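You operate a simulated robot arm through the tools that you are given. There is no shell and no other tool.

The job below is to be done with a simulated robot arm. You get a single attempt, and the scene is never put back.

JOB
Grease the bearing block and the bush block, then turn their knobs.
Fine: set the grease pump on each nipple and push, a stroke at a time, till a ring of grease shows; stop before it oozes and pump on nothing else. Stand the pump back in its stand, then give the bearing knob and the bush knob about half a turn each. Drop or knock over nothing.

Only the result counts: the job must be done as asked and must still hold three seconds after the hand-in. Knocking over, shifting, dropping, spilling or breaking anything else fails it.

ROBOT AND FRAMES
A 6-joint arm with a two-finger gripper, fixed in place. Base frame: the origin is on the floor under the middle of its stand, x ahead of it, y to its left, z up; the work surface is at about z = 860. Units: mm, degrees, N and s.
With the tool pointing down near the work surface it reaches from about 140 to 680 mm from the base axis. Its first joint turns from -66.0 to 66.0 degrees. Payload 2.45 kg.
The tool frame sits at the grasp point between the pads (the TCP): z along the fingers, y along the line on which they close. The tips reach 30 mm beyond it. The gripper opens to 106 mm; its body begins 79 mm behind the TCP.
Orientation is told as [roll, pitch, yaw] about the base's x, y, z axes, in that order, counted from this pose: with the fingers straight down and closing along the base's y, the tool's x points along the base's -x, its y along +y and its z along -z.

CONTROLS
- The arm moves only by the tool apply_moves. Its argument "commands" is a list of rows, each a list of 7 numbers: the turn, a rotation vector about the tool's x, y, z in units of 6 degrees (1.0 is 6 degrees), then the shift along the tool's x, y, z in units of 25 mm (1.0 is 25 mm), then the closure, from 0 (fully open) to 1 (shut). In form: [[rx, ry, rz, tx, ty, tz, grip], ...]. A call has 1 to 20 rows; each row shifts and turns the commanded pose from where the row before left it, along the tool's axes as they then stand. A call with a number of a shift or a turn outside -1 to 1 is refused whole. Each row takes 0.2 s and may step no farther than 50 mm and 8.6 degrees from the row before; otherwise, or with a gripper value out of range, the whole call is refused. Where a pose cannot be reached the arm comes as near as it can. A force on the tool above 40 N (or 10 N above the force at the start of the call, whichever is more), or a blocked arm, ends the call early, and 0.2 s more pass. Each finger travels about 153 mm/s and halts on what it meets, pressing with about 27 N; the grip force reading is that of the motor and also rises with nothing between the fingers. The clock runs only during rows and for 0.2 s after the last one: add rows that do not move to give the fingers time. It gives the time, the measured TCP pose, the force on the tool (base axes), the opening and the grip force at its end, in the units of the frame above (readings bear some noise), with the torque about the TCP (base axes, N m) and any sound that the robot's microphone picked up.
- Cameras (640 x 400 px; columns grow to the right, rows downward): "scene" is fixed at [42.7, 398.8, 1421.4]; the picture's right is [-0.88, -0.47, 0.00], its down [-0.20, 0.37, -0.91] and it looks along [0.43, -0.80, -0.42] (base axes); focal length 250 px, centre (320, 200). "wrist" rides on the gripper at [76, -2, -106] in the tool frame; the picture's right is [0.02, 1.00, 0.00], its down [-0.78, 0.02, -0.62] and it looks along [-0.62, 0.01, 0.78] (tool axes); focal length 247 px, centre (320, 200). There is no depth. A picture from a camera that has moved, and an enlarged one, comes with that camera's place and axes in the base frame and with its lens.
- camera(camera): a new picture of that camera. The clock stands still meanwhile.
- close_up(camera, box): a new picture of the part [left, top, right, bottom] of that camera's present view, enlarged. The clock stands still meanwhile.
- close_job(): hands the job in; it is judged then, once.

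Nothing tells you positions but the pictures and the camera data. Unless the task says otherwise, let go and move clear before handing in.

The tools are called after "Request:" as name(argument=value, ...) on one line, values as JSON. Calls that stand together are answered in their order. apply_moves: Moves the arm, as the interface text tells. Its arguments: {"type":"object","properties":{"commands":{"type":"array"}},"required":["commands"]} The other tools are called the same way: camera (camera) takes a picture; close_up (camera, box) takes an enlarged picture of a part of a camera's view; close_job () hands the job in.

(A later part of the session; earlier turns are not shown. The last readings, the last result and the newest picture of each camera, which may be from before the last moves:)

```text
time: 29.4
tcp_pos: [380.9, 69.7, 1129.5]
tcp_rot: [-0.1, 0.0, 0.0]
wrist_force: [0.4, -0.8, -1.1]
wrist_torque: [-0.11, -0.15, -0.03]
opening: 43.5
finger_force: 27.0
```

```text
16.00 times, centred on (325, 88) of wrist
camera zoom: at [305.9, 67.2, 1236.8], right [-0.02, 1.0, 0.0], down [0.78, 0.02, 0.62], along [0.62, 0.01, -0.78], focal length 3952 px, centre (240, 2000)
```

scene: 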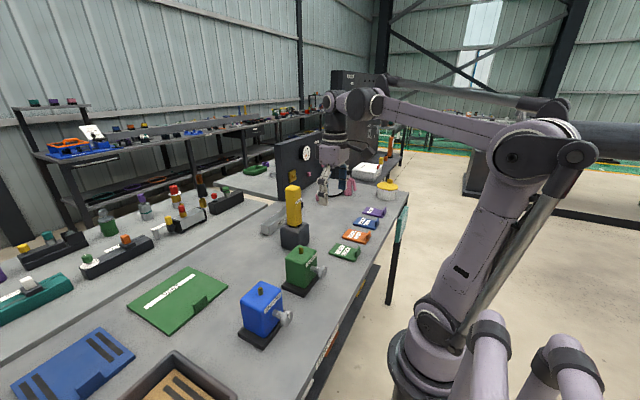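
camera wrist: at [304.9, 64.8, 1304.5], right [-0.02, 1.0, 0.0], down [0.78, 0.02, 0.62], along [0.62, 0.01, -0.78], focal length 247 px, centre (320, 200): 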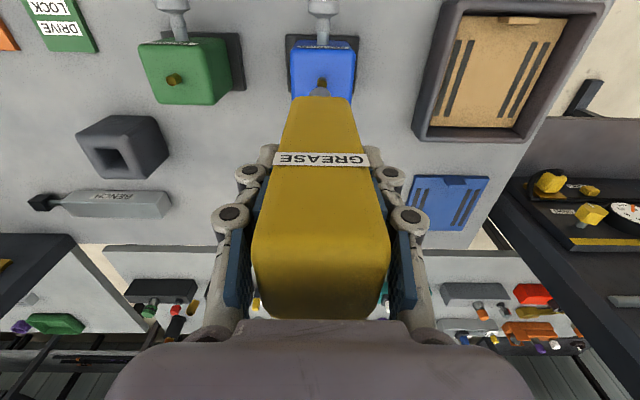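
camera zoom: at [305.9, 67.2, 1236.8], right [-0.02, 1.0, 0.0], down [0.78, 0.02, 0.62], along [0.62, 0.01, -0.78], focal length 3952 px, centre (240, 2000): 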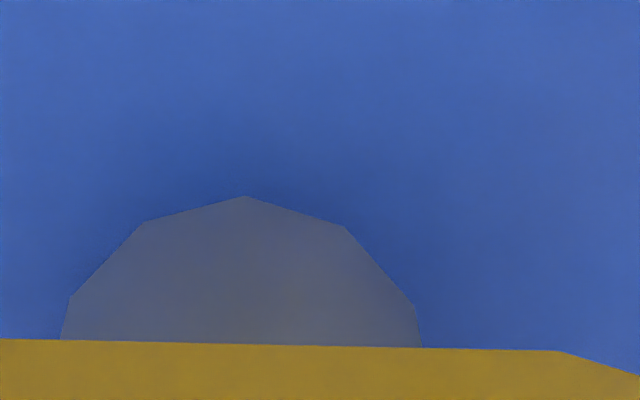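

The nozzle rests on the nipple and retracts into the body like a spring plunger, at roughly 1 N/mm. I'll begin the first stroke by pushing gradually, listening and watching the force.

Request:
apply_moves(commands=[[0, 0, 0, 0, 0, 0.08, 1], [0, 0, 0, 0, 0, 0, 1]])

```text
time: 30.0
tcp_pos: [380.8, 69.5, 1128.1]
tcp_rot: [0.0, 0.0, 0.0]
wrist_force: [0.8, -0.6, -0.5]
wrist_torque: [-0.14, -0.13, -0.01]
opening: 43.4
finger_force: 27.4
```

Request:
apply_moves(commands=[[0, 0, 0, 0, 0, 0.1, 1], [0, 0, 0, 0, 0, 0, 1]])

Request:
close_up(camera="scene", box=[250, 262, 300, 302])

```text
time: 30.6
tcp_pos: [381.7, 71.0, 1126.0]
tcp_rot: [0.1, 0.1, 0.0]
wrist_force: [-1.5, -0.4, 0.7]
wrist_torque: [-0.09, 0.15, -0.01]
opening: 43.5
finger_force: 27.6
```

```text
10.00 times, centred on (275, 282) of scene
camera zoom: at [42.6, 398.8, 1421.4], right [-0.88, -0.47, 0.0], down [-0.2, 0.37, -0.91], along [0.43, -0.8, -0.42], focal length 2505 px, centre (770, -620)
```

zoom: 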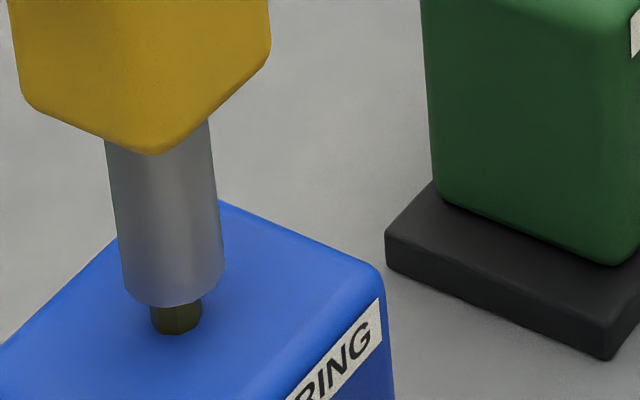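

The plunger has retracted about 7 mm with about 4.5 N. I'll keep pushing in the same direction.

Request:
apply_moves(commands=[[0, 0, 0, 0, 0, 0.12, 1], [0, 0, 0, 0, 0, 0, 1]])

```text
time: 31.2
tcp_pos: [382.5, 69.8, 1123.3]
tcp_rot: [0.1, 0.0, 0.2]
wrist_force: [-1.2, 1.1, 1.4]
wrist_torque: [-0.02, 0.3, 0.02]
opening: 43.5
finger_force: 27.6
```

Request:
apply_moves(commands=[[0, 0, 0, 0, 0, 0.12, 1], [0, 0, 0, 0, 0, 0, 1]])

Request:
close_up(camera="scene", box=[250, 262, 300, 302])

```text
time: 31.8
tcp_pos: [381.9, 69.4, 1119.1]
tcp_rot: [0.0, 0.0, 0.1]
wrist_force: [-2.1, 1.8, 3.2]
wrist_torque: [0.16, 0.37, 0.03]
opening: 43.4
finger_force: 27.1
```

```text
10.00 times, centred on (275, 282) of scene
camera zoom: at [42.6, 398.9, 1421.4], right [-0.88, -0.47, 0.0], down [-0.2, 0.37, -0.91], along [0.43, -0.8, -0.42], focal length 2505 px, centre (770, -620)
```

zoom: 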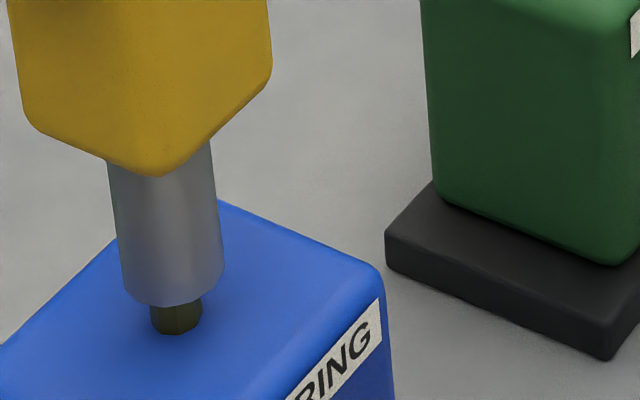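

About 13 mm compressed at about 7 N and still no sound. I'll keep pushing.

Request:
apply_moves(commands=[[0, 0, 0, 0, 0, 0.12, 1], [0, 0, 0, 0, 0, 0, 1]])

```text
time: 32.4
tcp_pos: [381.8, 70.3, 1116.2]
tcp_rot: [0.0, -0.1, 0.0]
wrist_force: [-1.4, 0.6, 15.0]
wrist_torque: [-0.01, 0.26, -0.03]
opening: 43.5
finger_force: 27.2
```

The force jumped to 15 N, so the plunger has bottomed at about 15 mm travel. I'll look before releasing.

Request:
close_up(camera="scene", box=[250, 262, 300, 302])

Request:
close_up(camera="wrist", box=[295, 60, 355, 100])

```text
10.00 times, centred on (275, 282) of scene
camera zoom: at [42.4, 398.8, 1421.4], right [-0.88, -0.47, 0.0], down [-0.2, 0.37, -0.91], along [0.43, -0.8, -0.42], focal length 2505 px, centre (770, -620)
```

zoom: 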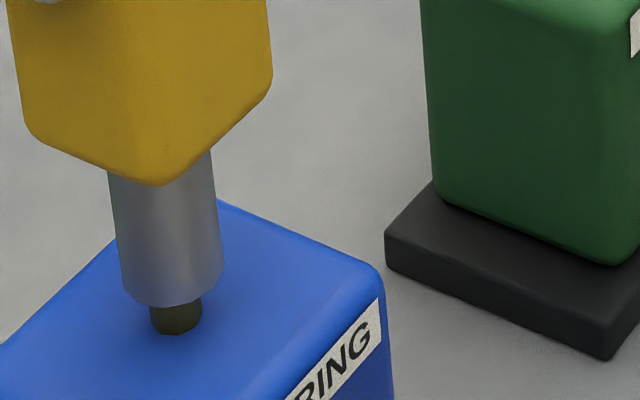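

```text
10.00 times, centred on (325, 80) of wrist
camera zoom: at [306.2, 67.4, 1223.7], right [-0.02, 1.0, 0.0], down [0.78, 0.02, 0.62], along [0.62, 0.01, -0.78], focal length 2470 px, centre (270, 1400)
```

zoom: 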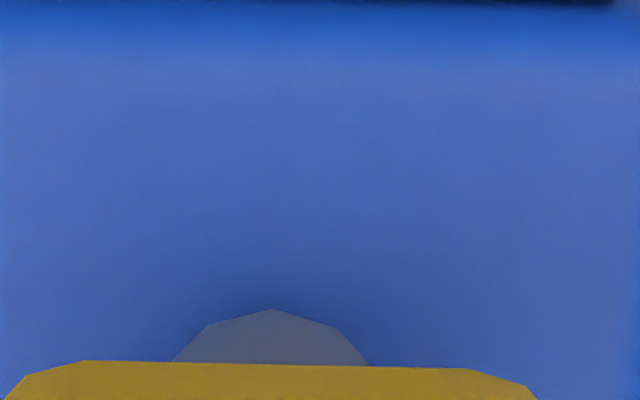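

No grease ring shows yet. I'll release the plunger by rising 20 mm and then look at the nipple.

Request:
apply_moves(commands=[[0, 0, 0, 0, 0, -0.2, 1], [0, 0, 0, 0, 0, -0.2, 1], [0, 0, 0, 0, 0, -0.2, 1], [0, 0, 0, 0, 0, -0.2, 1], [0, 0, 0, 0, 0, 0, 1]])

Request:
close_up(camera="scene", box=[250, 262, 300, 302])

Request:
close_up(camera="wrist", box=[295, 60, 355, 100])

```text
time: 33.6
tcp_pos: [381.1, 69.9, 1136.1]
tcp_rot: [0.0, 0.1, 0.0]
wrist_force: [0.0, -0.3, -3.0]
wrist_torque: [0.01, -0.06, -0.01]
opening: 43.6
finger_force: 27.2
```

```text
10.00 times, centred on (275, 282) of scene
camera zoom: at [42.7, 398.9, 1421.4], right [-0.88, -0.47, 0.0], down [-0.2, 0.37, -0.91], along [0.43, -0.8, -0.42], focal length 2505 px, centre (770, -620)
```

zoom: 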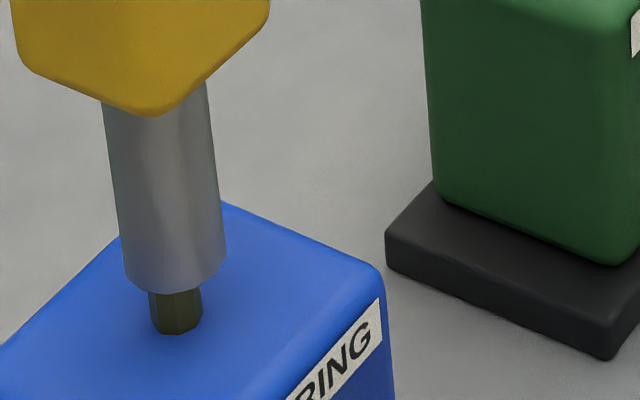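

```text
10.00 times, centred on (325, 80) of wrist
camera zoom: at [305.6, 67.0, 1243.0], right [-0.02, 1.0, 0.0], down [0.78, 0.02, 0.62], along [0.62, 0.01, -0.78], focal length 2470 px, centre (270, 1400)
```

zoom: 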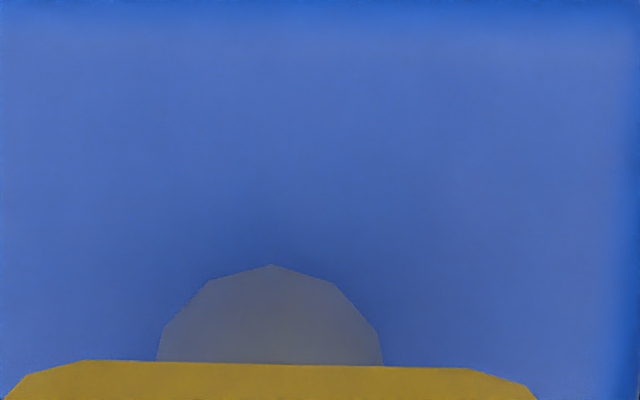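

The plunger is back out and the grip hasn't slipped. I'll rise a little more to see the whole nipple clear of the nozzle.

Request:
apply_moves(commands=[[0, 0, 0, 0, 0, -0.3, 1], [0, 0, 0, 0, 0, -0.3, 1], [0, 0, 0, 0, 0, 0, 1]])

Request:
close_up(camera="scene", box=[260, 270, 290, 294])

Request:
close_up(camera="wrist", box=[305, 75, 345, 100])

```text
time: 34.4
tcp_pos: [382.3, 68.5, 1150.4]
tcp_rot: [0.0, 0.0, 0.0]
wrist_force: [0.6, -0.6, -3.2]
wrist_torque: [0.0, -0.04, -0.02]
opening: 43.4
finger_force: 27.0
```

```text
16.00 times, centred on (275, 282) of scene
camera zoom: at [42.7, 398.9, 1421.4], right [-0.88, -0.47, 0.0], down [-0.2, 0.37, -0.91], along [0.43, -0.8, -0.42], focal length 4008 px, centre (1040, -1112)
```

zoom: 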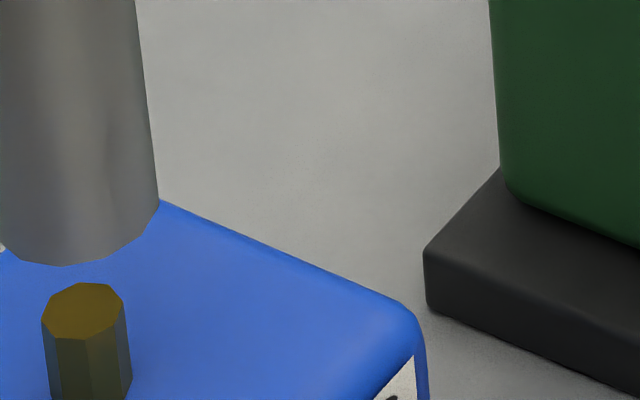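

```text
16.00 times, centred on (325, 88) of wrist
camera zoom: at [306.2, 66.7, 1258.4], right [-0.02, 1.0, 0.0], down [0.78, 0.02, 0.62], along [0.62, 0.01, -0.78], focal length 3952 px, centre (240, 2000)
```

zoom: 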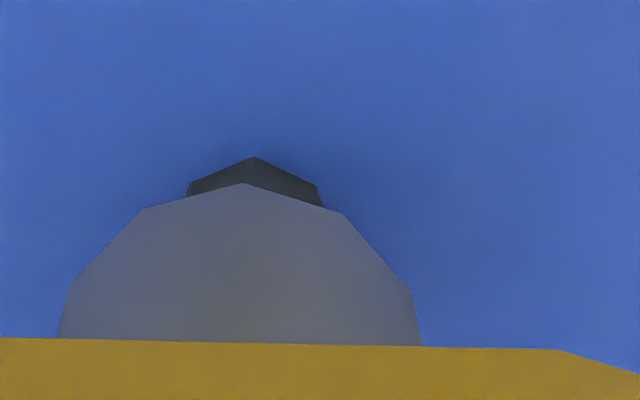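

There's no ring yet after the first push. I'll do a second stroke, going down in one smooth motion to near the stop and then pressing a bit more firmly.

Request:
apply_moves(commands=[[0, 0, 0, 0, 0, 0.26, 1], [0, 0, 0, 0, 0, 0.26, 1], [0, 0, 0, 0, 0, 0.26, 1], [0, 0, 0, 0, 0, 0.26, 1], [0, 0, 0, 0, 0, 0.26, 1], [0, 0, 0, 0, 0, 0, 1]])

```text
time: 35.8
tcp_pos: [381.8, 69.3, 1118.2]
tcp_rot: [0.2, 0.0, 0.0]
wrist_force: [1.8, 3.8, 4.7]
wrist_torque: [0.4, -0.31, -0.01]
opening: 43.8
finger_force: 27.3
```

Request:
apply_moves(commands=[[0, 0, 0, 0, 0, 0.08, 1], [0, 0, 0, 0, 0, 0, 1]])

```text
time: 36.4
tcp_pos: [381.3, 68.6, 1115.4]
tcp_rot: [0.0, 0.0, 0.0]
wrist_force: [3.2, 1.9, 6.7]
wrist_torque: [0.24, -0.44, -0.01]
opening: 43.2
finger_force: 26.6
```

Request:
apply_moves(commands=[[0, 0, 0, 0, 0, 0.06, 1], [0, 0, 0, 0, 0, 0, 1]])

Request:
close_up(camera="scene", box=[250, 262, 300, 302])

```text
time: 37.0
tcp_pos: [381.9, 69.1, 1115.5]
tcp_rot: [-0.1, 0.0, -0.1]
wrist_force: [2.1, -0.7, 20.6]
wrist_torque: [-0.02, -0.31, 0.02]
opening: 43.4
finger_force: 27.3
```

```text
10.00 times, centred on (275, 282) of scene
camera zoom: at [42.5, 398.8, 1421.4], right [-0.88, -0.47, 0.0], down [-0.2, 0.37, -0.91], along [0.43, -0.8, -0.42], focal length 2505 px, centre (770, -620)
```

zoom: 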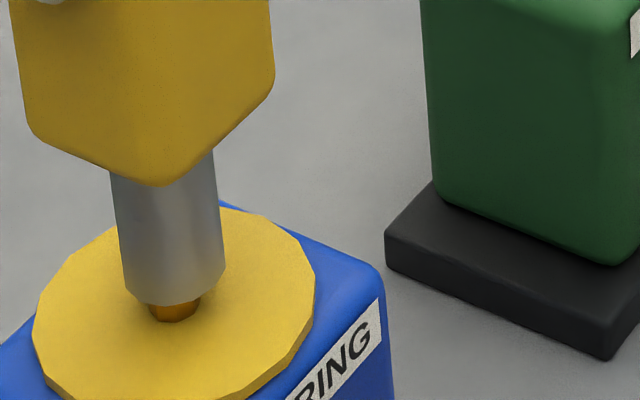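

A yellow ring of grease has appeared around the bearing nipple, so I stop here. I'll lift the pump off and look.

Request:
apply_moves(commands=[[0, 0, 0, 0, 0, -0.3, 1], [0, 0, 0, 0, 0, -0.3, 1], [0, 0, 0, 0, 0, -0.4, 1], [0, 0, 0, 0, 0, -0.6, 1], [0, 0, 0, 0, 0, -0.8, 1], [0, 0, 0, 0, 0, -0.8, 1], [0, 0, 0, 0, 0, 0, 1]])

Request:
close_up(camera="scene", box=[225, 235, 315, 345])

Request:
camera(camera="wrist")

```text
time: 38.6
tcp_pos: [382.7, 70.6, 1194.2]
tcp_rot: [0.0, 0.0, 0.0]
wrist_force: [-0.9, -0.8, -2.9]
wrist_torque: [-0.07, -0.01, 0.0]
opening: 43.4
finger_force: 27.0
```

```text
3.64 times, centred on (270, 290) of scene
camera zoom: at [42.7, 398.9, 1421.4], right [-0.88, -0.47, 0.0], down [-0.2, 0.37, -0.91], along [0.43, -0.8, -0.42], focal length 911 px, centre (502, -127)
```

zoom: 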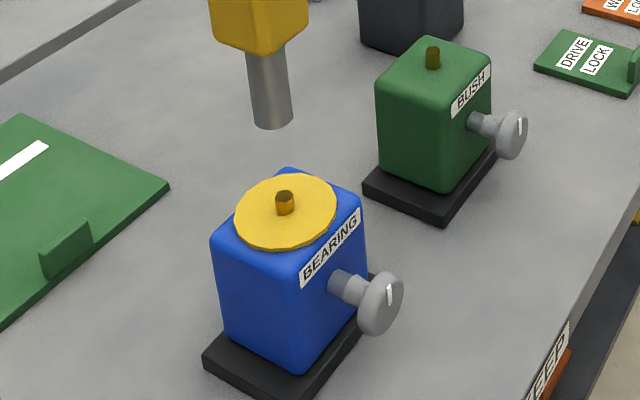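

```text
taken
camera wrist: at [306.9, 67.3, 1302.6], right [-0.02, 1.0, 0.0], down [0.78, 0.02, 0.62], along [0.62, 0.01, -0.78], focal length 247 px, centre (320, 200)
```

wrist: 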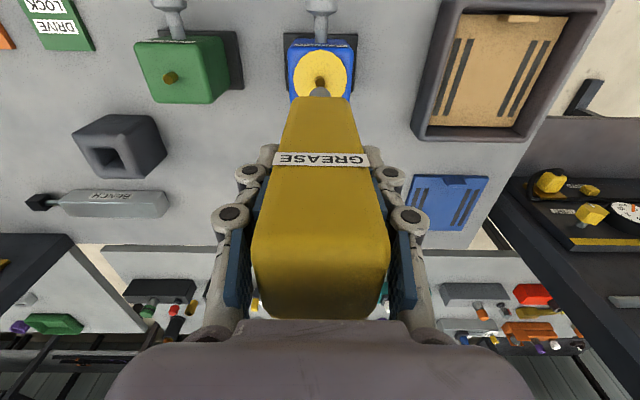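

The bearing has a clear ring and no overflow. I'll carry the pump 180 mm across in -y to above the bush nipple and check alignment there.

Request:
apply_moves(commands=[[0, 0, 0, 0, -0.9, 0, 1], [0, 0, 0, 0, -0.9, 0, 1], [0, 0, 0, 0, -0.9, 0, 1], [0, 0, 0, 0, -0.9, 0, 1], [0, 0, 0, 0, -0.9, 0, 1], [0, 0, 0, 0, -0.9, 0, 1], [0, 0, 0, 0, -0.9, 0, 1], [0, 0, 0, 0, -0.9, 0, 1], [0, 0, 0, 0, 0, 0.6, 1], [0, 0, 0, 0, 0, 0.6, 1], [0, 0, 0, 0, 0, 0, 1]])

Request:
close_up(camera="wrist", box=[295, 65, 355, 100])

Request:
close_up(camera="scene", box=[270, 225, 330, 273])

```text
time: 41.0
tcp_pos: [382.1, -111.1, 1164.5]
tcp_rot: [0.0, 0.1, 0.1]
wrist_force: [-0.3, 0.3, -3.7]
wrist_torque: [0.04, 0.0, 0.02]
opening: 43.6
finger_force: 26.4
```

```text
10.67 times, centred on (325, 82) of wrist
camera zoom: at [306.5, -113.3, 1271.8], right [-0.02, 1.0, 0.0], down [0.78, 0.02, 0.62], along [0.62, 0.01, -0.78], focal length 2634 px, centre (267, 1453)
```

zoom: 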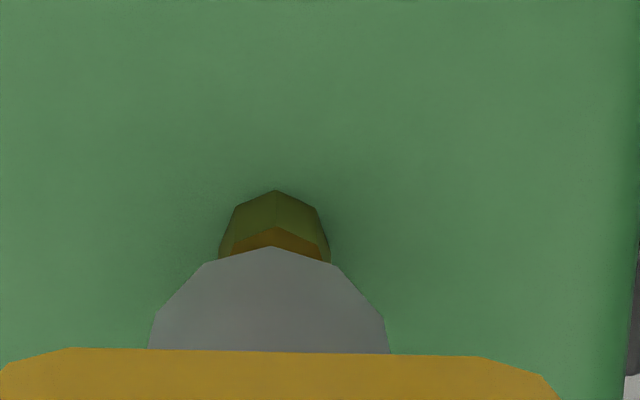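

```text
8.33 times, centred on (300, 249) of scene
camera zoom: at [42.7, 398.8, 1421.4], right [-0.88, -0.47, 0.0], down [-0.2, 0.37, -0.91], along [0.43, -0.8, -0.42], focal length 2087 px, centre (487, -208)
```

zoom: 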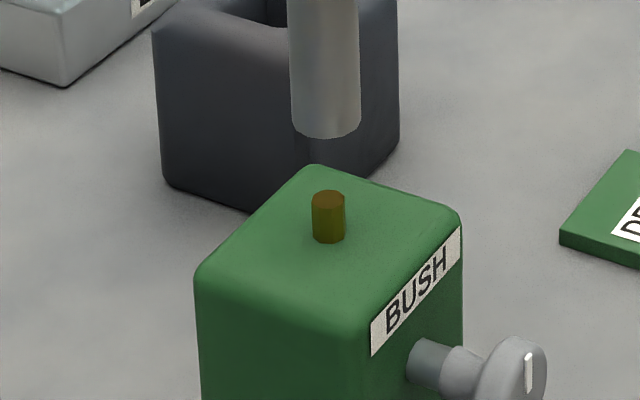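

The nozzle is aligned to about half a millimetre over the bush nipple. I'll lower to just about contact.

Request:
apply_moves(commands=[[0, 0, 0, 0, 0.02, 0.24, 1], [0, 0, 0, 0, 0, 0.24, 1], [0, 0, 0, 0, 0, 0.24, 1], [0, 0, 0, 0, 0, 0.24, 1], [0, 0, 0, 0, 0, 0.24, 1], [0, 0, 0, 0, 0, 0, 1]])

Request:
close_up(camera="scene", box=[270, 225, 330, 273])

```text
time: 42.4
tcp_pos: [383.2, -110.1, 1133.7]
tcp_rot: [0.0, 0.0, 0.0]
wrist_force: [0.0, 0.4, -3.6]
wrist_torque: [0.01, -0.01, 0.01]
opening: 43.5
finger_force: 26.6
```

```text
8.33 times, centred on (300, 249) of scene
camera zoom: at [42.7, 398.8, 1421.4], right [-0.88, -0.47, 0.0], down [-0.2, 0.37, -0.91], along [0.43, -0.8, -0.42], focal length 2087 px, centre (487, -208)
```

zoom: 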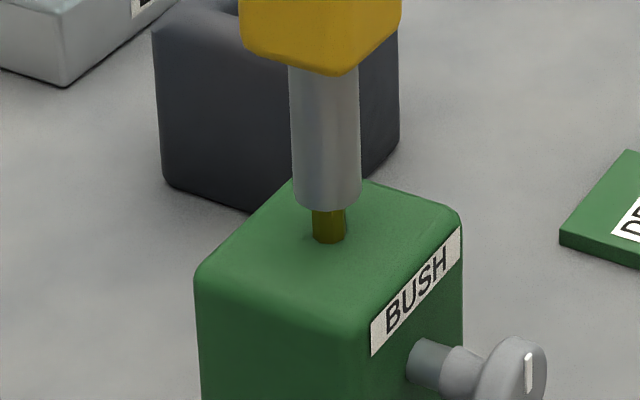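

The nozzle is over the bush nipple with no load yet. I'll push the plunger down most of its travel now.

Request:
apply_moves(commands=[[0, 0, 0, 0, 0, 0.14, 1], [0, 0, 0, 0, 0, 0.14, 1], [0, 0, 0, 0, 0, 0.14, 1], [0, 0, 0, 0, 0, 0.14, 1], [0, 0, 0, 0, 0, 0, 1]])

Request:
close_up(camera="scene", box=[270, 225, 330, 273])

```text
time: 43.6
tcp_pos: [382.4, -110.0, 1120.1]
tcp_rot: [0.0, 0.0, 0.1]
wrist_force: [3.2, -0.1, 3.4]
wrist_torque: [-0.06, -0.41, -0.02]
opening: 43.5
finger_force: 27.0
```

```text
8.33 times, centred on (300, 249) of scene
camera zoom: at [42.7, 398.8, 1421.4], right [-0.88, -0.47, 0.0], down [-0.2, 0.37, -0.91], along [0.43, -0.8, -0.42], focal length 2087 px, centre (487, -208)
```

zoom: 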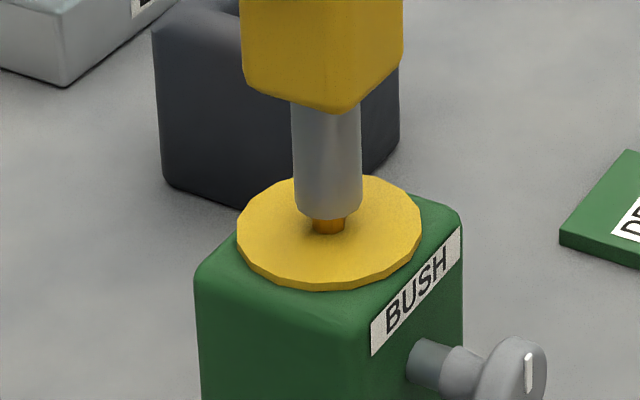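

The ring already shows on the bush after this single stroke, so I stop and lift straight off.

Request:
apply_moves(commands=[[0, 0, 0, 0, 0, -0.3, 1], [0, 0, 0, 0, 0, -0.3, 1], [0, 0, 0, 0, 0, -0.4, 1], [0, 0, 0, 0, 0, -0.6, 1], [0, 0, 0, 0, 0, -0.8, 1], [0, 0, 0, 0, 0, -0.5, 1], [0, 0, 0, 0, 0, 0, 1]])

Request:
close_up(camera="scene", box=[225, 215, 345, 345])

```text
time: 45.2
tcp_pos: [383.7, -110.3, 1194.3]
tcp_rot: [0.0, 0.0, 0.0]
wrist_force: [-0.4, -0.1, -3.8]
wrist_torque: [-0.03, 0.0, 0.0]
opening: 43.3
finger_force: 27.1
```

```text
3.08 times, centred on (285, 280) of scene
camera zoom: at [42.7, 398.8, 1421.4], right [-0.88, -0.47, 0.0], down [-0.2, 0.37, -0.91], along [0.43, -0.8, -0.42], focal length 771 px, centre (428, -46)
```

zoom: 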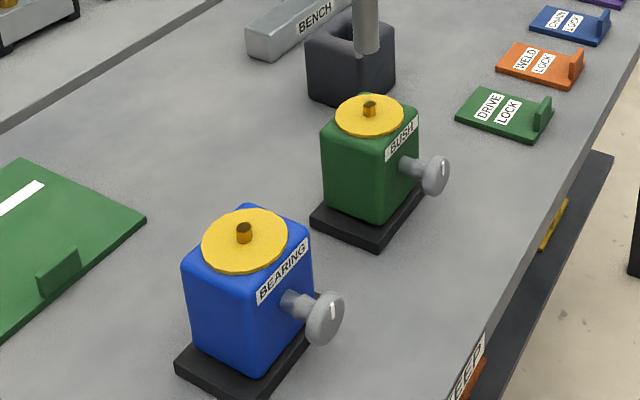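

Both blocks now show a clean ring and nothing else was touched. I'll carry the pump back along the reverse path to right above its stand.

Request:
apply_moves(commands=[[0, 0, 0, -0.57722, -0.71711, 0.22444, 1], [0, 0, 0, -0.57722, -0.71711, 0.22444, 1], [0, 0, 0, -0.57722, -0.71711, 0.22444, 1], [0, 0, 0, -0.57722, -0.71711, 0.22444, 1], [0, 0, 0, -0.57722, -0.71711, 0.22444, 1], [0, 0, 0, -0.57722, -0.71711, 0.22444, 1], [0, 0, 0, -0.57722, -0.71711, 0.22444, 1], [0, 0, 0, -0.57722, -0.71711, 0.22444, 1], [0, 0, 0, -0.57722, -0.71711, 0.22444, 1], [0, 0, 0, 0, 0, 0, 1], [0, 0, 0, 0, 0, 0, 1]])

Request:
close_up(camera="wrist", box=[270, 30, 370, 130])

Request:
close_up(camera="scene", box=[280, 150, 340, 260])

```text
time: 47.6
tcp_pos: [512.7, -270.7, 1142.0]
tcp_rot: [-0.1, 0.0, 0.1]
wrist_force: [0.8, -0.3, -4.0]
wrist_torque: [-0.03, 0.0, -0.01]
opening: 43.7
finger_force: 27.0
```

```text
4.00 times, centred on (320, 80) of wrist
camera zoom: at [437.2, -273.1, 1250.4], right [-0.02, 1.0, 0.0], down [0.78, 0.02, 0.62], along [0.62, 0.01, -0.78], focal length 988 px, centre (320, 680)
```

zoom: 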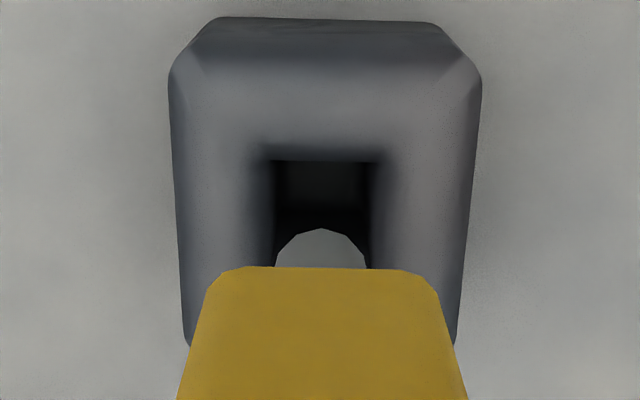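

```text
3.64 times, centred on (310, 205) of scene
camera zoom: at [42.7, 398.8, 1421.4], right [-0.88, -0.47, 0.0], down [-0.2, 0.37, -0.91], along [0.43, -0.8, -0.42], focal length 911 px, centre (356, 182)
```

zoom: 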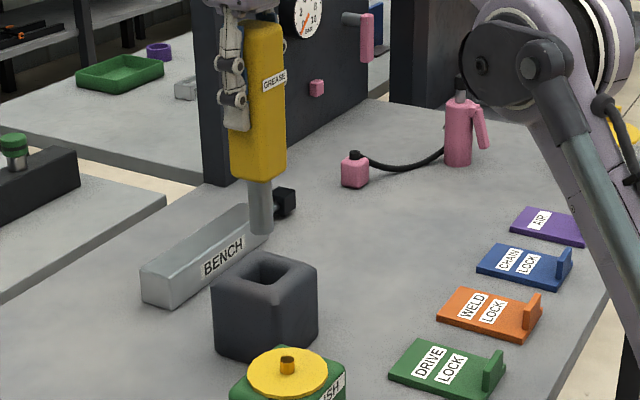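

The nozzle is lined up with the stand's square hole to within about 1 mm. I'll lower 40 mm to just at the hole's mouth and check.

Request:
apply_moves(commands=[[0, 0, 0, 0.03, 0, 0.3, 1], [0, 0, 0, 0, 0, 0.3, 1], [0, 0, 0, 0, 0, 0.3, 1], [0, 0, 0, 0, 0, 0.3, 1], [0, 0, 0, 0, 0, 0.3, 1], [0, 0, 0, 0, 0, 0, 1]])

Request:
close_up(camera="wrist", box=[270, 30, 370, 130])

Request:
close_up(camera="scene", box=[270, 190, 330, 250])

```text
time: 49.0
tcp_pos: [512.3, -271.7, 1105.5]
tcp_rot: [0.0, 0.0, -0.1]
wrist_force: [-1.1, 0.4, -3.5]
wrist_torque: [0.0, 0.0, -0.05]
opening: 43.6
finger_force: 27.2
```

```text
4.00 times, centred on (320, 80) of wrist
camera zoom: at [435.9, -274.1, 1213.9], right [-0.02, 1.0, 0.0], down [0.78, 0.02, 0.62], along [0.62, 0.01, -0.78], focal length 988 px, centre (320, 680)
```

zoom: 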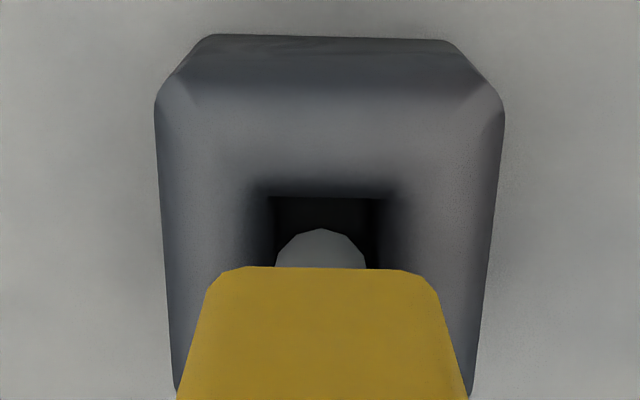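

```text
6.67 times, centred on (300, 220) of scene
camera zoom: at [42.7, 398.8, 1421.4], right [-0.88, -0.47, 0.0], down [-0.2, 0.37, -0.91], along [0.43, -0.8, -0.42], focal length 1670 px, centre (453, 67)
```

zoom: 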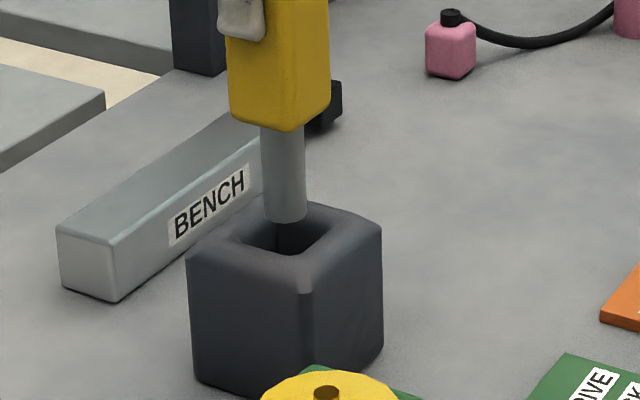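

I'm at the hole's mouth. I'll zoom closely on the hole in both views to centre the nozzle before inserting.

Request:
close_up(camera="scene", box=[285, 210, 325, 240])

Request:
close_up(camera="wrist", box=[300, 70, 340, 100])

```text
13.33 times, centred on (305, 225) of scene
camera zoom: at [42.7, 398.8, 1421.4], right [-0.88, -0.47, 0.0], down [-0.2, 0.37, -0.91], along [0.43, -0.8, -0.42], focal length 3340 px, centre (520, -133)
```

zoom: 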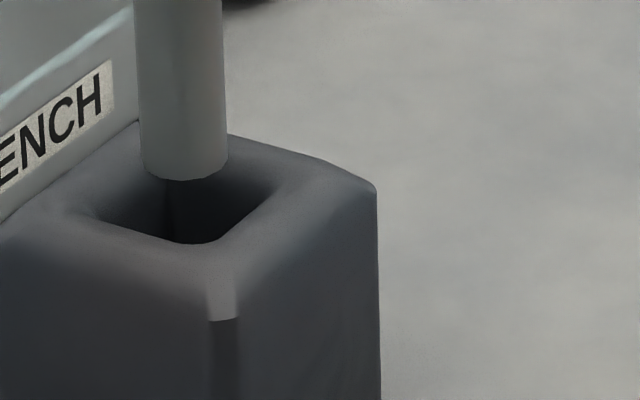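

```text
13.33 times, centred on (320, 85) of wrist
camera zoom: at [435.9, -274.1, 1213.9], right [-0.02, 1.0, 0.0], down [0.78, 0.02, 0.62], along [0.62, 0.01, -0.78], focal length 3293 px, centre (320, 1733)
```

zoom: 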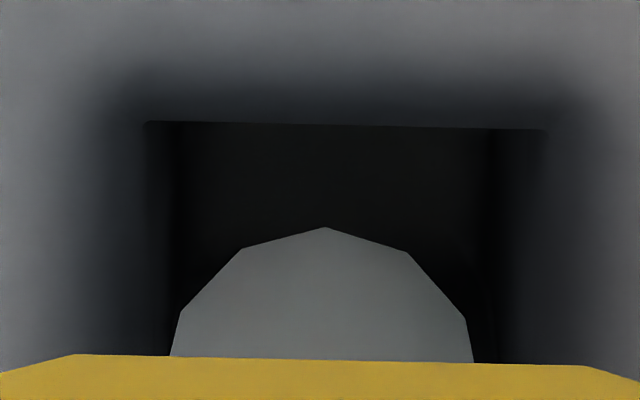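

The nozzle sits about 1.9 mm low in y and 1.5 mm far in x relative to the hole's centre, within clearance. I'll centre it and lower to about 5 mm above the seated height.

Request:
apply_moves(commands=[[0, 0, 0, 0.05, 0.07, 0.1, 1], [0, 0, 0, 0, 0, 0.3, 1], [0, 0, 0, 0, 0, 0.3, 1], [0, 0, 0, 0, 0, 0.3, 1], [0, 0, 0, 0, 0, 0.3, 1], [0, 0, 0, 0, 0, 0.3, 1], [0, 0, 0, 0, 0, 0.3, 1], [0, 0, 0, 0, 0, 0.3, 1], [0, 0, 0, 0, 0, 0.3, 1], [0, 0, 0, 0, 0, 0, 1]])

Request:
close_up(camera="scene", box=[270, 190, 330, 250])

```text
time: 51.2
tcp_pos: [508.7, -269.8, 1042.8]
tcp_rot: [-0.1, -0.1, 0.1]
wrist_force: [0.1, -0.9, -3.7]
wrist_torque: [-0.01, 0.01, 0.03]
opening: 43.5
finger_force: 26.7
```

```text
6.67 times, centred on (300, 220) of scene
camera zoom: at [42.7, 398.8, 1421.4], right [-0.88, -0.47, 0.0], down [-0.2, 0.37, -0.91], along [0.43, -0.8, -0.42], focal length 1670 px, centre (453, 67)
```

zoom: 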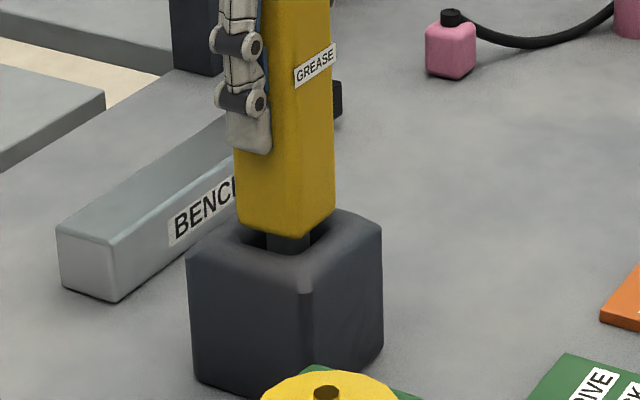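

The nozzle is in the hole with no contact force, and about 7 mm remains. I'll lower gently until it carries its weight.

Request:
apply_moves(commands=[[0, 0, 0, 0, 0, 0.1, 1], [0, 0, 0, 0, 0, 0.1, 1], [0, 0, 0, 0, 0, 0, 1]])

```text
time: 52.0
tcp_pos: [508.8, -268.9, 1037.7]
tcp_rot: [0.0, 0.0, 0.0]
wrist_force: [-0.3, 0.0, -4.1]
wrist_torque: [0.02, 0.0, 0.0]
opening: 43.4
finger_force: 27.4
```

Request:
apply_moves(commands=[[0, 0, 0, 0, 0, 0.06, 1], [0, 0, 0, 0, 0, 0, 1]])

```text
time: 52.6
tcp_pos: [509.7, -268.6, 1036.9]
tcp_rot: [0.0, 0.0, -0.1]
wrist_force: [0.9, -0.5, 4.3]
wrist_torque: [-0.03, 0.07, -0.03]
opening: 43.4
finger_force: 26.8
```

The pump is seated at its original height, pressing lightly. I'll relax half a millimetre and open the fingers a little first.

Request:
apply_moves(commands=[[0, 0, 0, 0, 0, -0.02, 1], [0, 0, 0, 0, 0, 0, 0.55], [0, 0, 0, 0, 0, 0, 0.5], [0, 0, 0, 0, 0, 0, 0.45], [0, 0, 0, 0, 0, 0, 0.45]])

Request:
close_up(camera="scene", box=[260, 160, 340, 250])

Request:
camera(camera="wrist")

```text
time: 53.8
tcp_pos: [509.5, -268.2, 1036.7]
tcp_rot: [0.0, -0.1, 0.0]
wrist_force: [-0.2, -0.3, -0.5]
wrist_torque: [0.01, -0.01, 0.01]
opening: 58.3
finger_force: 0.0
```

```text
4.44 times, centred on (300, 205) of scene
camera zoom: at [42.7, 398.8, 1421.4], right [-0.88, -0.47, 0.0], down [-0.2, 0.37, -0.91], along [0.43, -0.8, -0.42], focal length 1113 px, centre (409, 178)
```

zoom: 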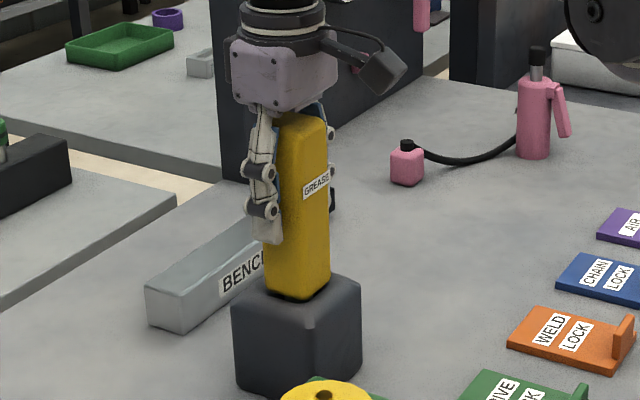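

```text
taken
camera wrist: at [433.7, -271.6, 1144.3], right [-0.02, 1.0, 0.0], down [0.78, 0.02, 0.62], along [0.62, 0.01, -0.78], focal length 247 px, centre (320, 200)
```

wrist: 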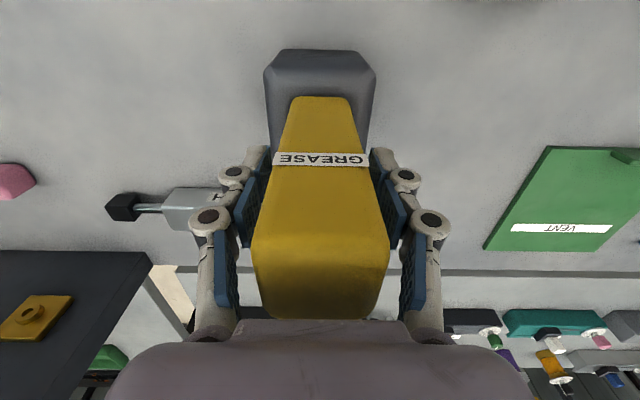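

The pump stands freely in its stand. I'll open fully and rise straight up clear of it.

Request:
apply_moves(commands=[[0, 0, 0, 0, 0, 0, 0.2], [0, 0, 0, 0, 0, 0, 0], [0, 0, 0, 0, 0, -0.5, 0], [0, 0, 0, 0, 0, -0.8, 0], [0, 0, 0, 0, 0, -0.8, 0], [0, 0, 0, 0, 0, -0.8, 0], [0, 0, 0, 0, 0, -0.8, 0], [0, 0, 0, 0, 0, -0.7, 0], [0, 0, 0, 0, 0, 0, 0]])

Request:
camera(camera="wrist")

Request:
camera(camera="scene")

```text
time: 55.8
tcp_pos: [509.4, -269.0, 1147.6]
tcp_rot: [0.0, 0.1, -0.1]
wrist_force: [0.1, 0.1, -0.1]
wrist_torque: [-0.01, 0.0, 0.01]
opening: 106.0
finger_force: 0.0
```

```text
taken
camera wrist: at [434.1, -271.8, 1254.8], right [-0.02, 1.0, 0.0], down [0.78, 0.02, 0.62], along [0.62, 0.01, -0.78], focal length 247 px, centre (320, 200)
```

wrist: 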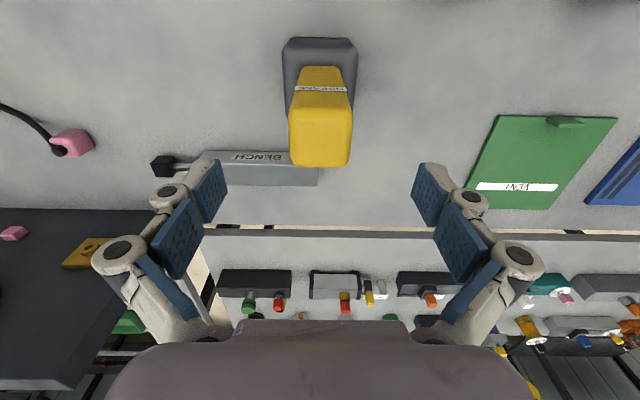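

```text
taken
```

scene: 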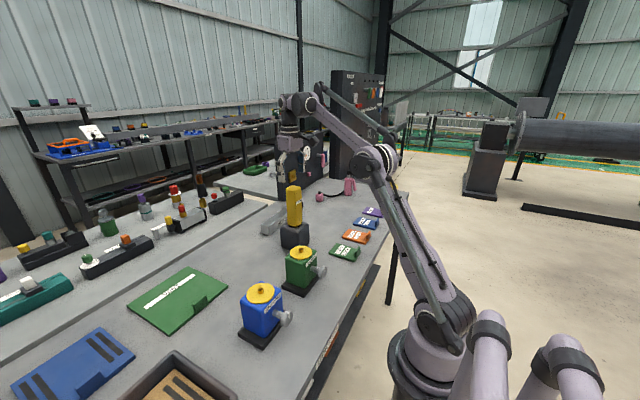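

The pump is back in its stand, upright, and the gripper is clear. Next I'll move in front of the bush block to look at its knob closely.

Request:
apply_moves(commands=[[0, 0, 0, 0.975, 0.3, 0, 0], [0, 0, 0, 0.975, 0.684, 0, 0], [0, 0, 0, 0.975, 0.684, 0.1, 0], [0, 0, 0, 0.975, 0.684, 0.2, 0], [0, 0, 0, 0.975, 0.684, 0.2, 0], [0, 0, 0, 0.975, 0.75, 0.2, 0], [0, 0, 0, 0.975, 0.75, 0.2, 0], [0, 0, 0, 0.975, 0.75, 0.3, 0], [0, 0, 0, 0.975, 0.8, 0.3, 0], [0, 0, 0, 0, 0, 0, 0]])

Request:
camera(camera="wrist")

Request:
camera(camera="scene")

```text
time: 58.0
tcp_pos: [290.0, -117.9, 1107.6]
tcp_rot: [0.0, 0.0, -0.1]
wrist_force: [-0.5, 0.0, -0.3]
wrist_torque: [0.0, -0.01, 0.03]
opening: 105.9
finger_force: 0.1
```

```text
taken
camera wrist: at [214.5, -120.6, 1215.6], right [-0.02, 1.0, 0.0], down [0.78, 0.02, 0.62], along [0.62, 0.01, -0.78], focal length 247 px, centre (320, 200)
```

wrist: 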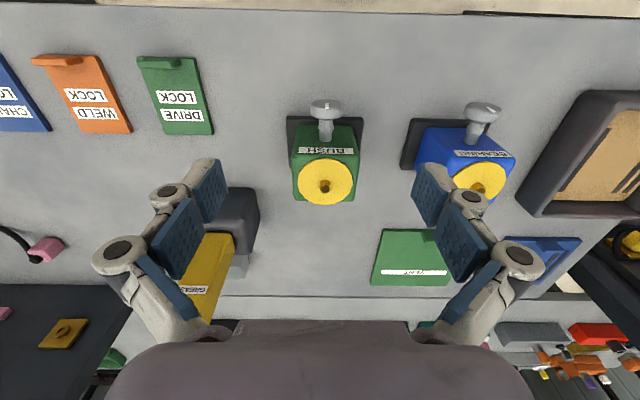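

```text
taken
```

scene: 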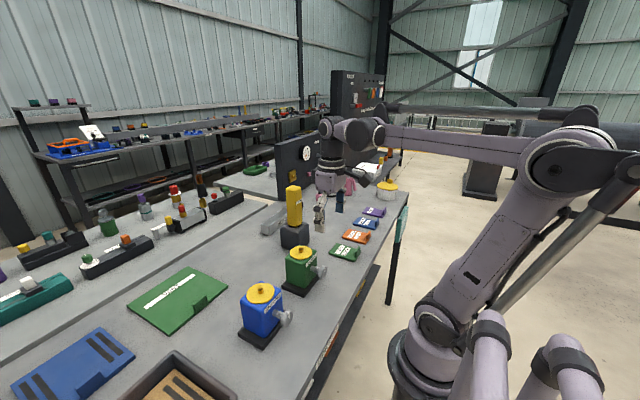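

Request:
close_up(camera="wrist", box=[280, 85, 380, 215])

Request:
close_up(camera="wrist", box=[290, 90, 350, 130])

Request:
close_up(camera="scene", box=[275, 235, 335, 300])

Request:
close_up(camera="scene", box=[232, 275, 302, 350])

```text
3.08 times, centred on (330, 150) of wrist
camera zoom: at [214.5, -120.6, 1215.6], right [-0.02, 1.0, 0.0], down [0.78, 0.02, 0.62], along [0.62, 0.01, -0.78], focal length 760 px, centre (289, 354)
```

zoom: 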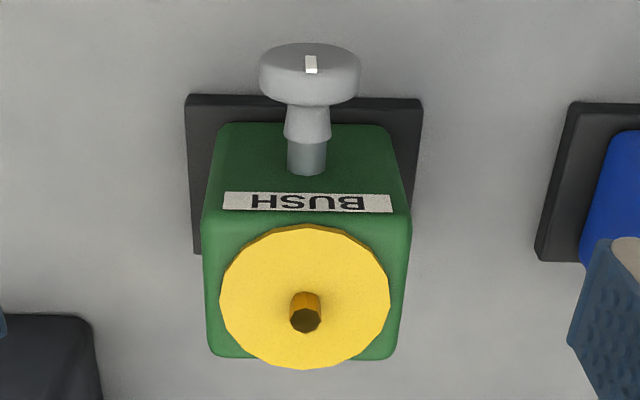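

```text
10.00 times, centred on (320, 110) of wrist
camera zoom: at [214.5, -120.6, 1215.6], right [-0.02, 1.0, 0.0], down [0.78, 0.02, 0.62], along [0.62, 0.01, -0.78], focal length 2470 px, centre (320, 1100)
```

zoom: 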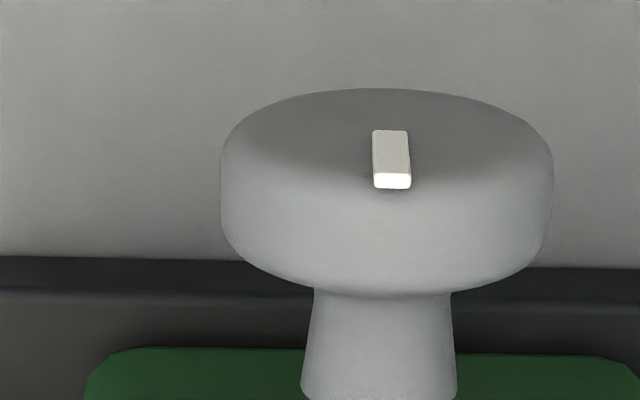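

```text
6.15 times, centred on (305, 268) of scene
camera zoom: at [42.7, 398.9, 1421.4], right [-0.88, -0.47, 0.0], down [-0.2, 0.37, -0.91], along [0.43, -0.8, -0.42], focal length 1542 px, centre (412, -215)
```

zoom: 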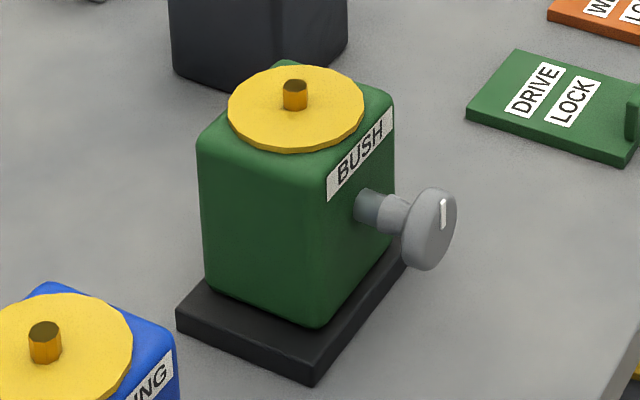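

```text
5.33 times, centred on (267, 312) of scene
camera zoom: at [42.7, 398.9, 1421.4], right [-0.88, -0.47, 0.0], down [-0.2, 0.37, -0.91], along [0.43, -0.8, -0.42], focal length 1336 px, centre (603, -400)
```

zoom: 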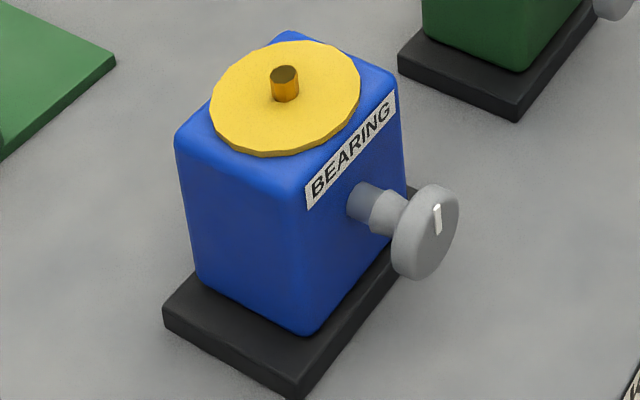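

The knobs are 38 mm discs whose axes point horizontally toward me (-x), at about x 309, z 931, in line in y with their nipples; each white mark points up. I'll turn each by rolling the gripper about the knob's axis in two 90° grips, starting with the bearing knob.

Request:
apply_moves(commands=[[0, 0, 0, -0.094, 0.935, 0, 0], [0, 0, 0, -0.094, 0.935, 0, 0], [0, 0, 0, -0.094, 0.935, 0, 0], [0, 0, 0, -0.094, 0.935, 0, 0], [0, 0, 0, -0.094, 0.935, 0, 0.2], [0, 0, 0, -0.094, 0.935, 0, 0.4], [0, 0, 0, -0.094, 0.935, 0, 0.42], [0, 0, 0, -0.094, 0.935, 0, 0.42], [0, 0, 0, 0, 0, 0.8, 0.42], [0, 0, 0, 0, 0, 0.8, 0.42], [0, 0, 0, 0, 0, 0, 0.42]])

Request:
camera(camera="wrist")

Request:
close_up(camera="wrist", box=[270, 60, 370, 200])

Request:
camera(camera="scene")

```text
time: 60.4
tcp_pos: [309.8, 70.7, 1071.2]
tcp_rot: [0.1, 0.0, 0.1]
wrist_force: [-0.5, -0.1, -0.2]
wrist_torque: [-0.03, 0.02, -0.01]
opening: 61.4
finger_force: 0.1
```

```text
taken
camera wrist: at [234.8, 67.5, 1178.1], right [-0.02, 1.0, 0.0], down [0.78, 0.02, 0.62], along [0.62, 0.01, -0.78], focal length 247 px, centre (320, 200)
```

wrist: 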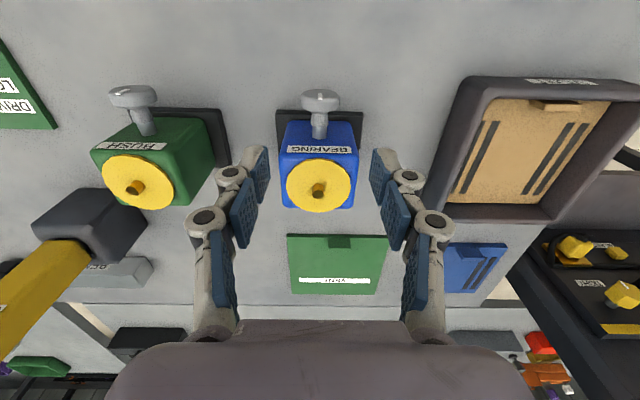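

```text
2.86 times, centred on (320, 130) of wrist
camera zoom: at [234.8, 67.5, 1178.1], right [-0.02, 1.0, 0.0], down [0.78, 0.02, 0.62], along [0.62, 0.01, -0.78], focal length 706 px, centre (320, 400)
```

zoom: 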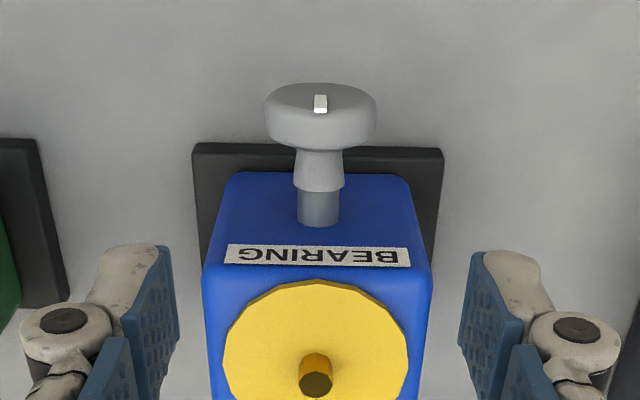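

```text
taken
```

scene: 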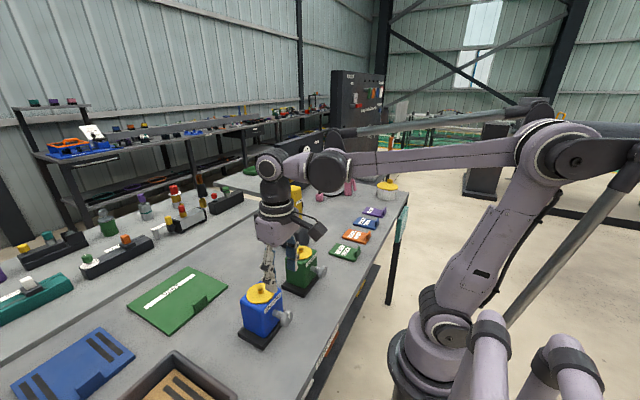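

The bearing knob is centred under the gripper to within half a millimetre, and the fingers are open to 61 mm. I'll lower so the TCP is at the knob's centre (z ≈ 931).

Request:
apply_moves(commands=[[0, 0, 0, 0, 0, 0.8, 0.42], [0, 0, 0, 0, 0, 0.8, 0.42], [0, 0, 0, 0, 0, 0.8, 0.42], [0, 0, 0, 0, 0, 0.8, 0.42], [0, 0, 0, 0, 0, 0.8, 0.42], [0, 0, 0, 0, 0, 0.8, 0.42], [0, 0, 0, 0, 0, 0.8, 0.42], [0, 0, 0, 0, 0, 0, 0.42]])

Request:
camera(camera="wrist")

Request:
close_up(camera="scene", box=[230, 220, 350, 350])

```text
time: 62.2
tcp_pos: [308.1, 68.5, 930.0]
tcp_rot: [0.0, 0.0, 0.1]
wrist_force: [0.0, -0.9, -0.1]
wrist_torque: [-0.02, 0.02, 0.0]
opening: 61.2
finger_force: 0.2
```

```text
taken
camera wrist: at [233.7, 66.8, 1037.6], right [-0.02, 1.0, 0.0], down [0.78, 0.02, 0.62], along [0.62, 0.01, -0.78], focal length 247 px, centre (320, 200)
```

wrist: 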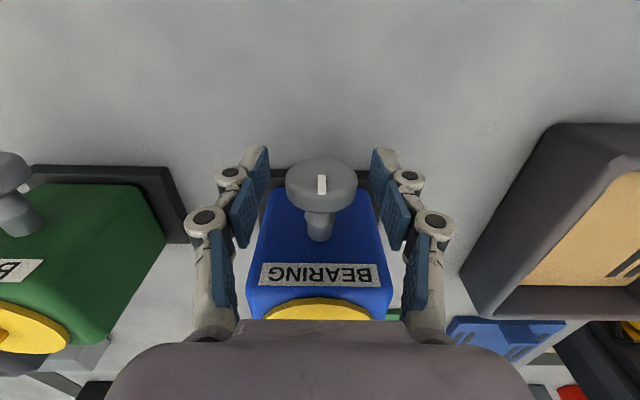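

```text
3.08 times, centred on (290, 285) of scene
camera zoom: at [42.7, 398.8, 1421.4], right [-0.88, -0.47, 0.0], down [-0.2, 0.37, -0.91], along [0.43, -0.8, -0.42], focal length 771 px, centre (412, -62)
```

zoom: 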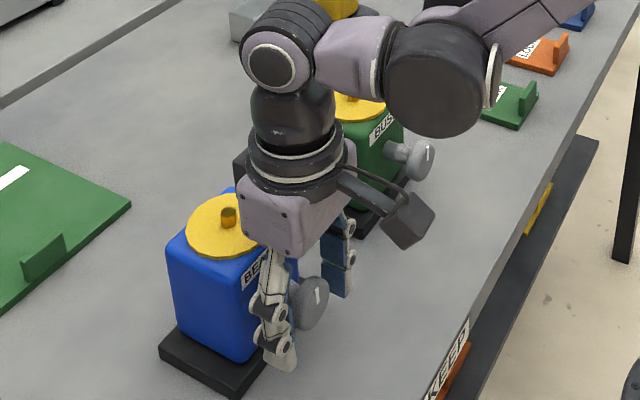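

The fingers straddle the knob with its centre at the TCP. I'll roll the open gripper -45° about the knob's axis and check.

Request:
apply_moves(commands=[[-1, 0, 0, 0, 0, 0, 0.42], [-1, 0, 0, 0, 0, 0, 0.42], [-1, 0, 0, 0, 0, 0, 0.42], [-1, 0, 0, 0, 0, 0, 0.42], [0, 0, 0, 0, 0, 0, 0.42]])

Request:
camera(camera="wrist")

Request:
close_up(camera="scene", box=[230, 180, 370, 350])

```text
time: 63.4
tcp_pos: [308.9, 71.1, 930.4]
tcp_rot: [24.2, 0.0, 0.1]
wrist_force: [-1.7, 0.2, 0.2]
wrist_torque: [-0.01, 0.03, 0.01]
opening: 61.6
finger_force: 0.1
```

```text
taken
camera wrist: at [233.0, 24.1, 1027.2], right [-0.02, 0.91, 0.41], down [0.78, -0.24, 0.57], along [0.62, 0.33, -0.71], focal length 247 px, centre (320, 200)
```

wrist: 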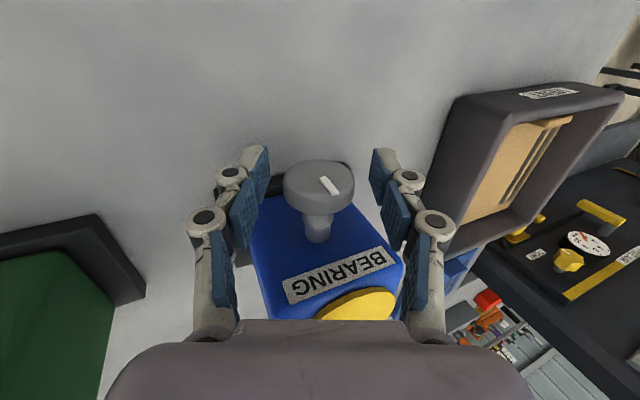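

```text
2.35 times, centred on (300, 265) of scene
camera zoom: at [42.7, 398.8, 1421.4], right [-0.88, -0.47, 0.0], down [-0.2, 0.37, -0.91], along [0.43, -0.8, -0.42], focal length 589 px, centre (367, 47)
```

zoom: 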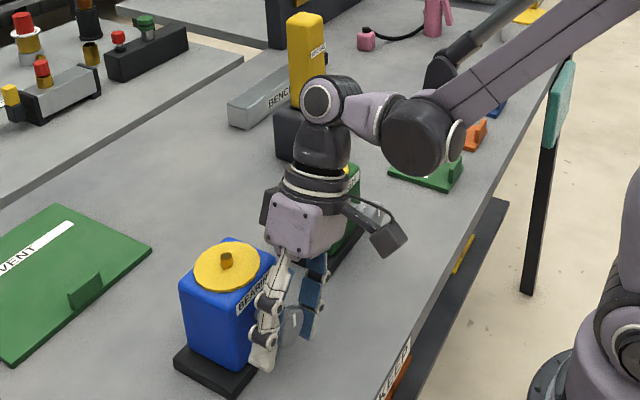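

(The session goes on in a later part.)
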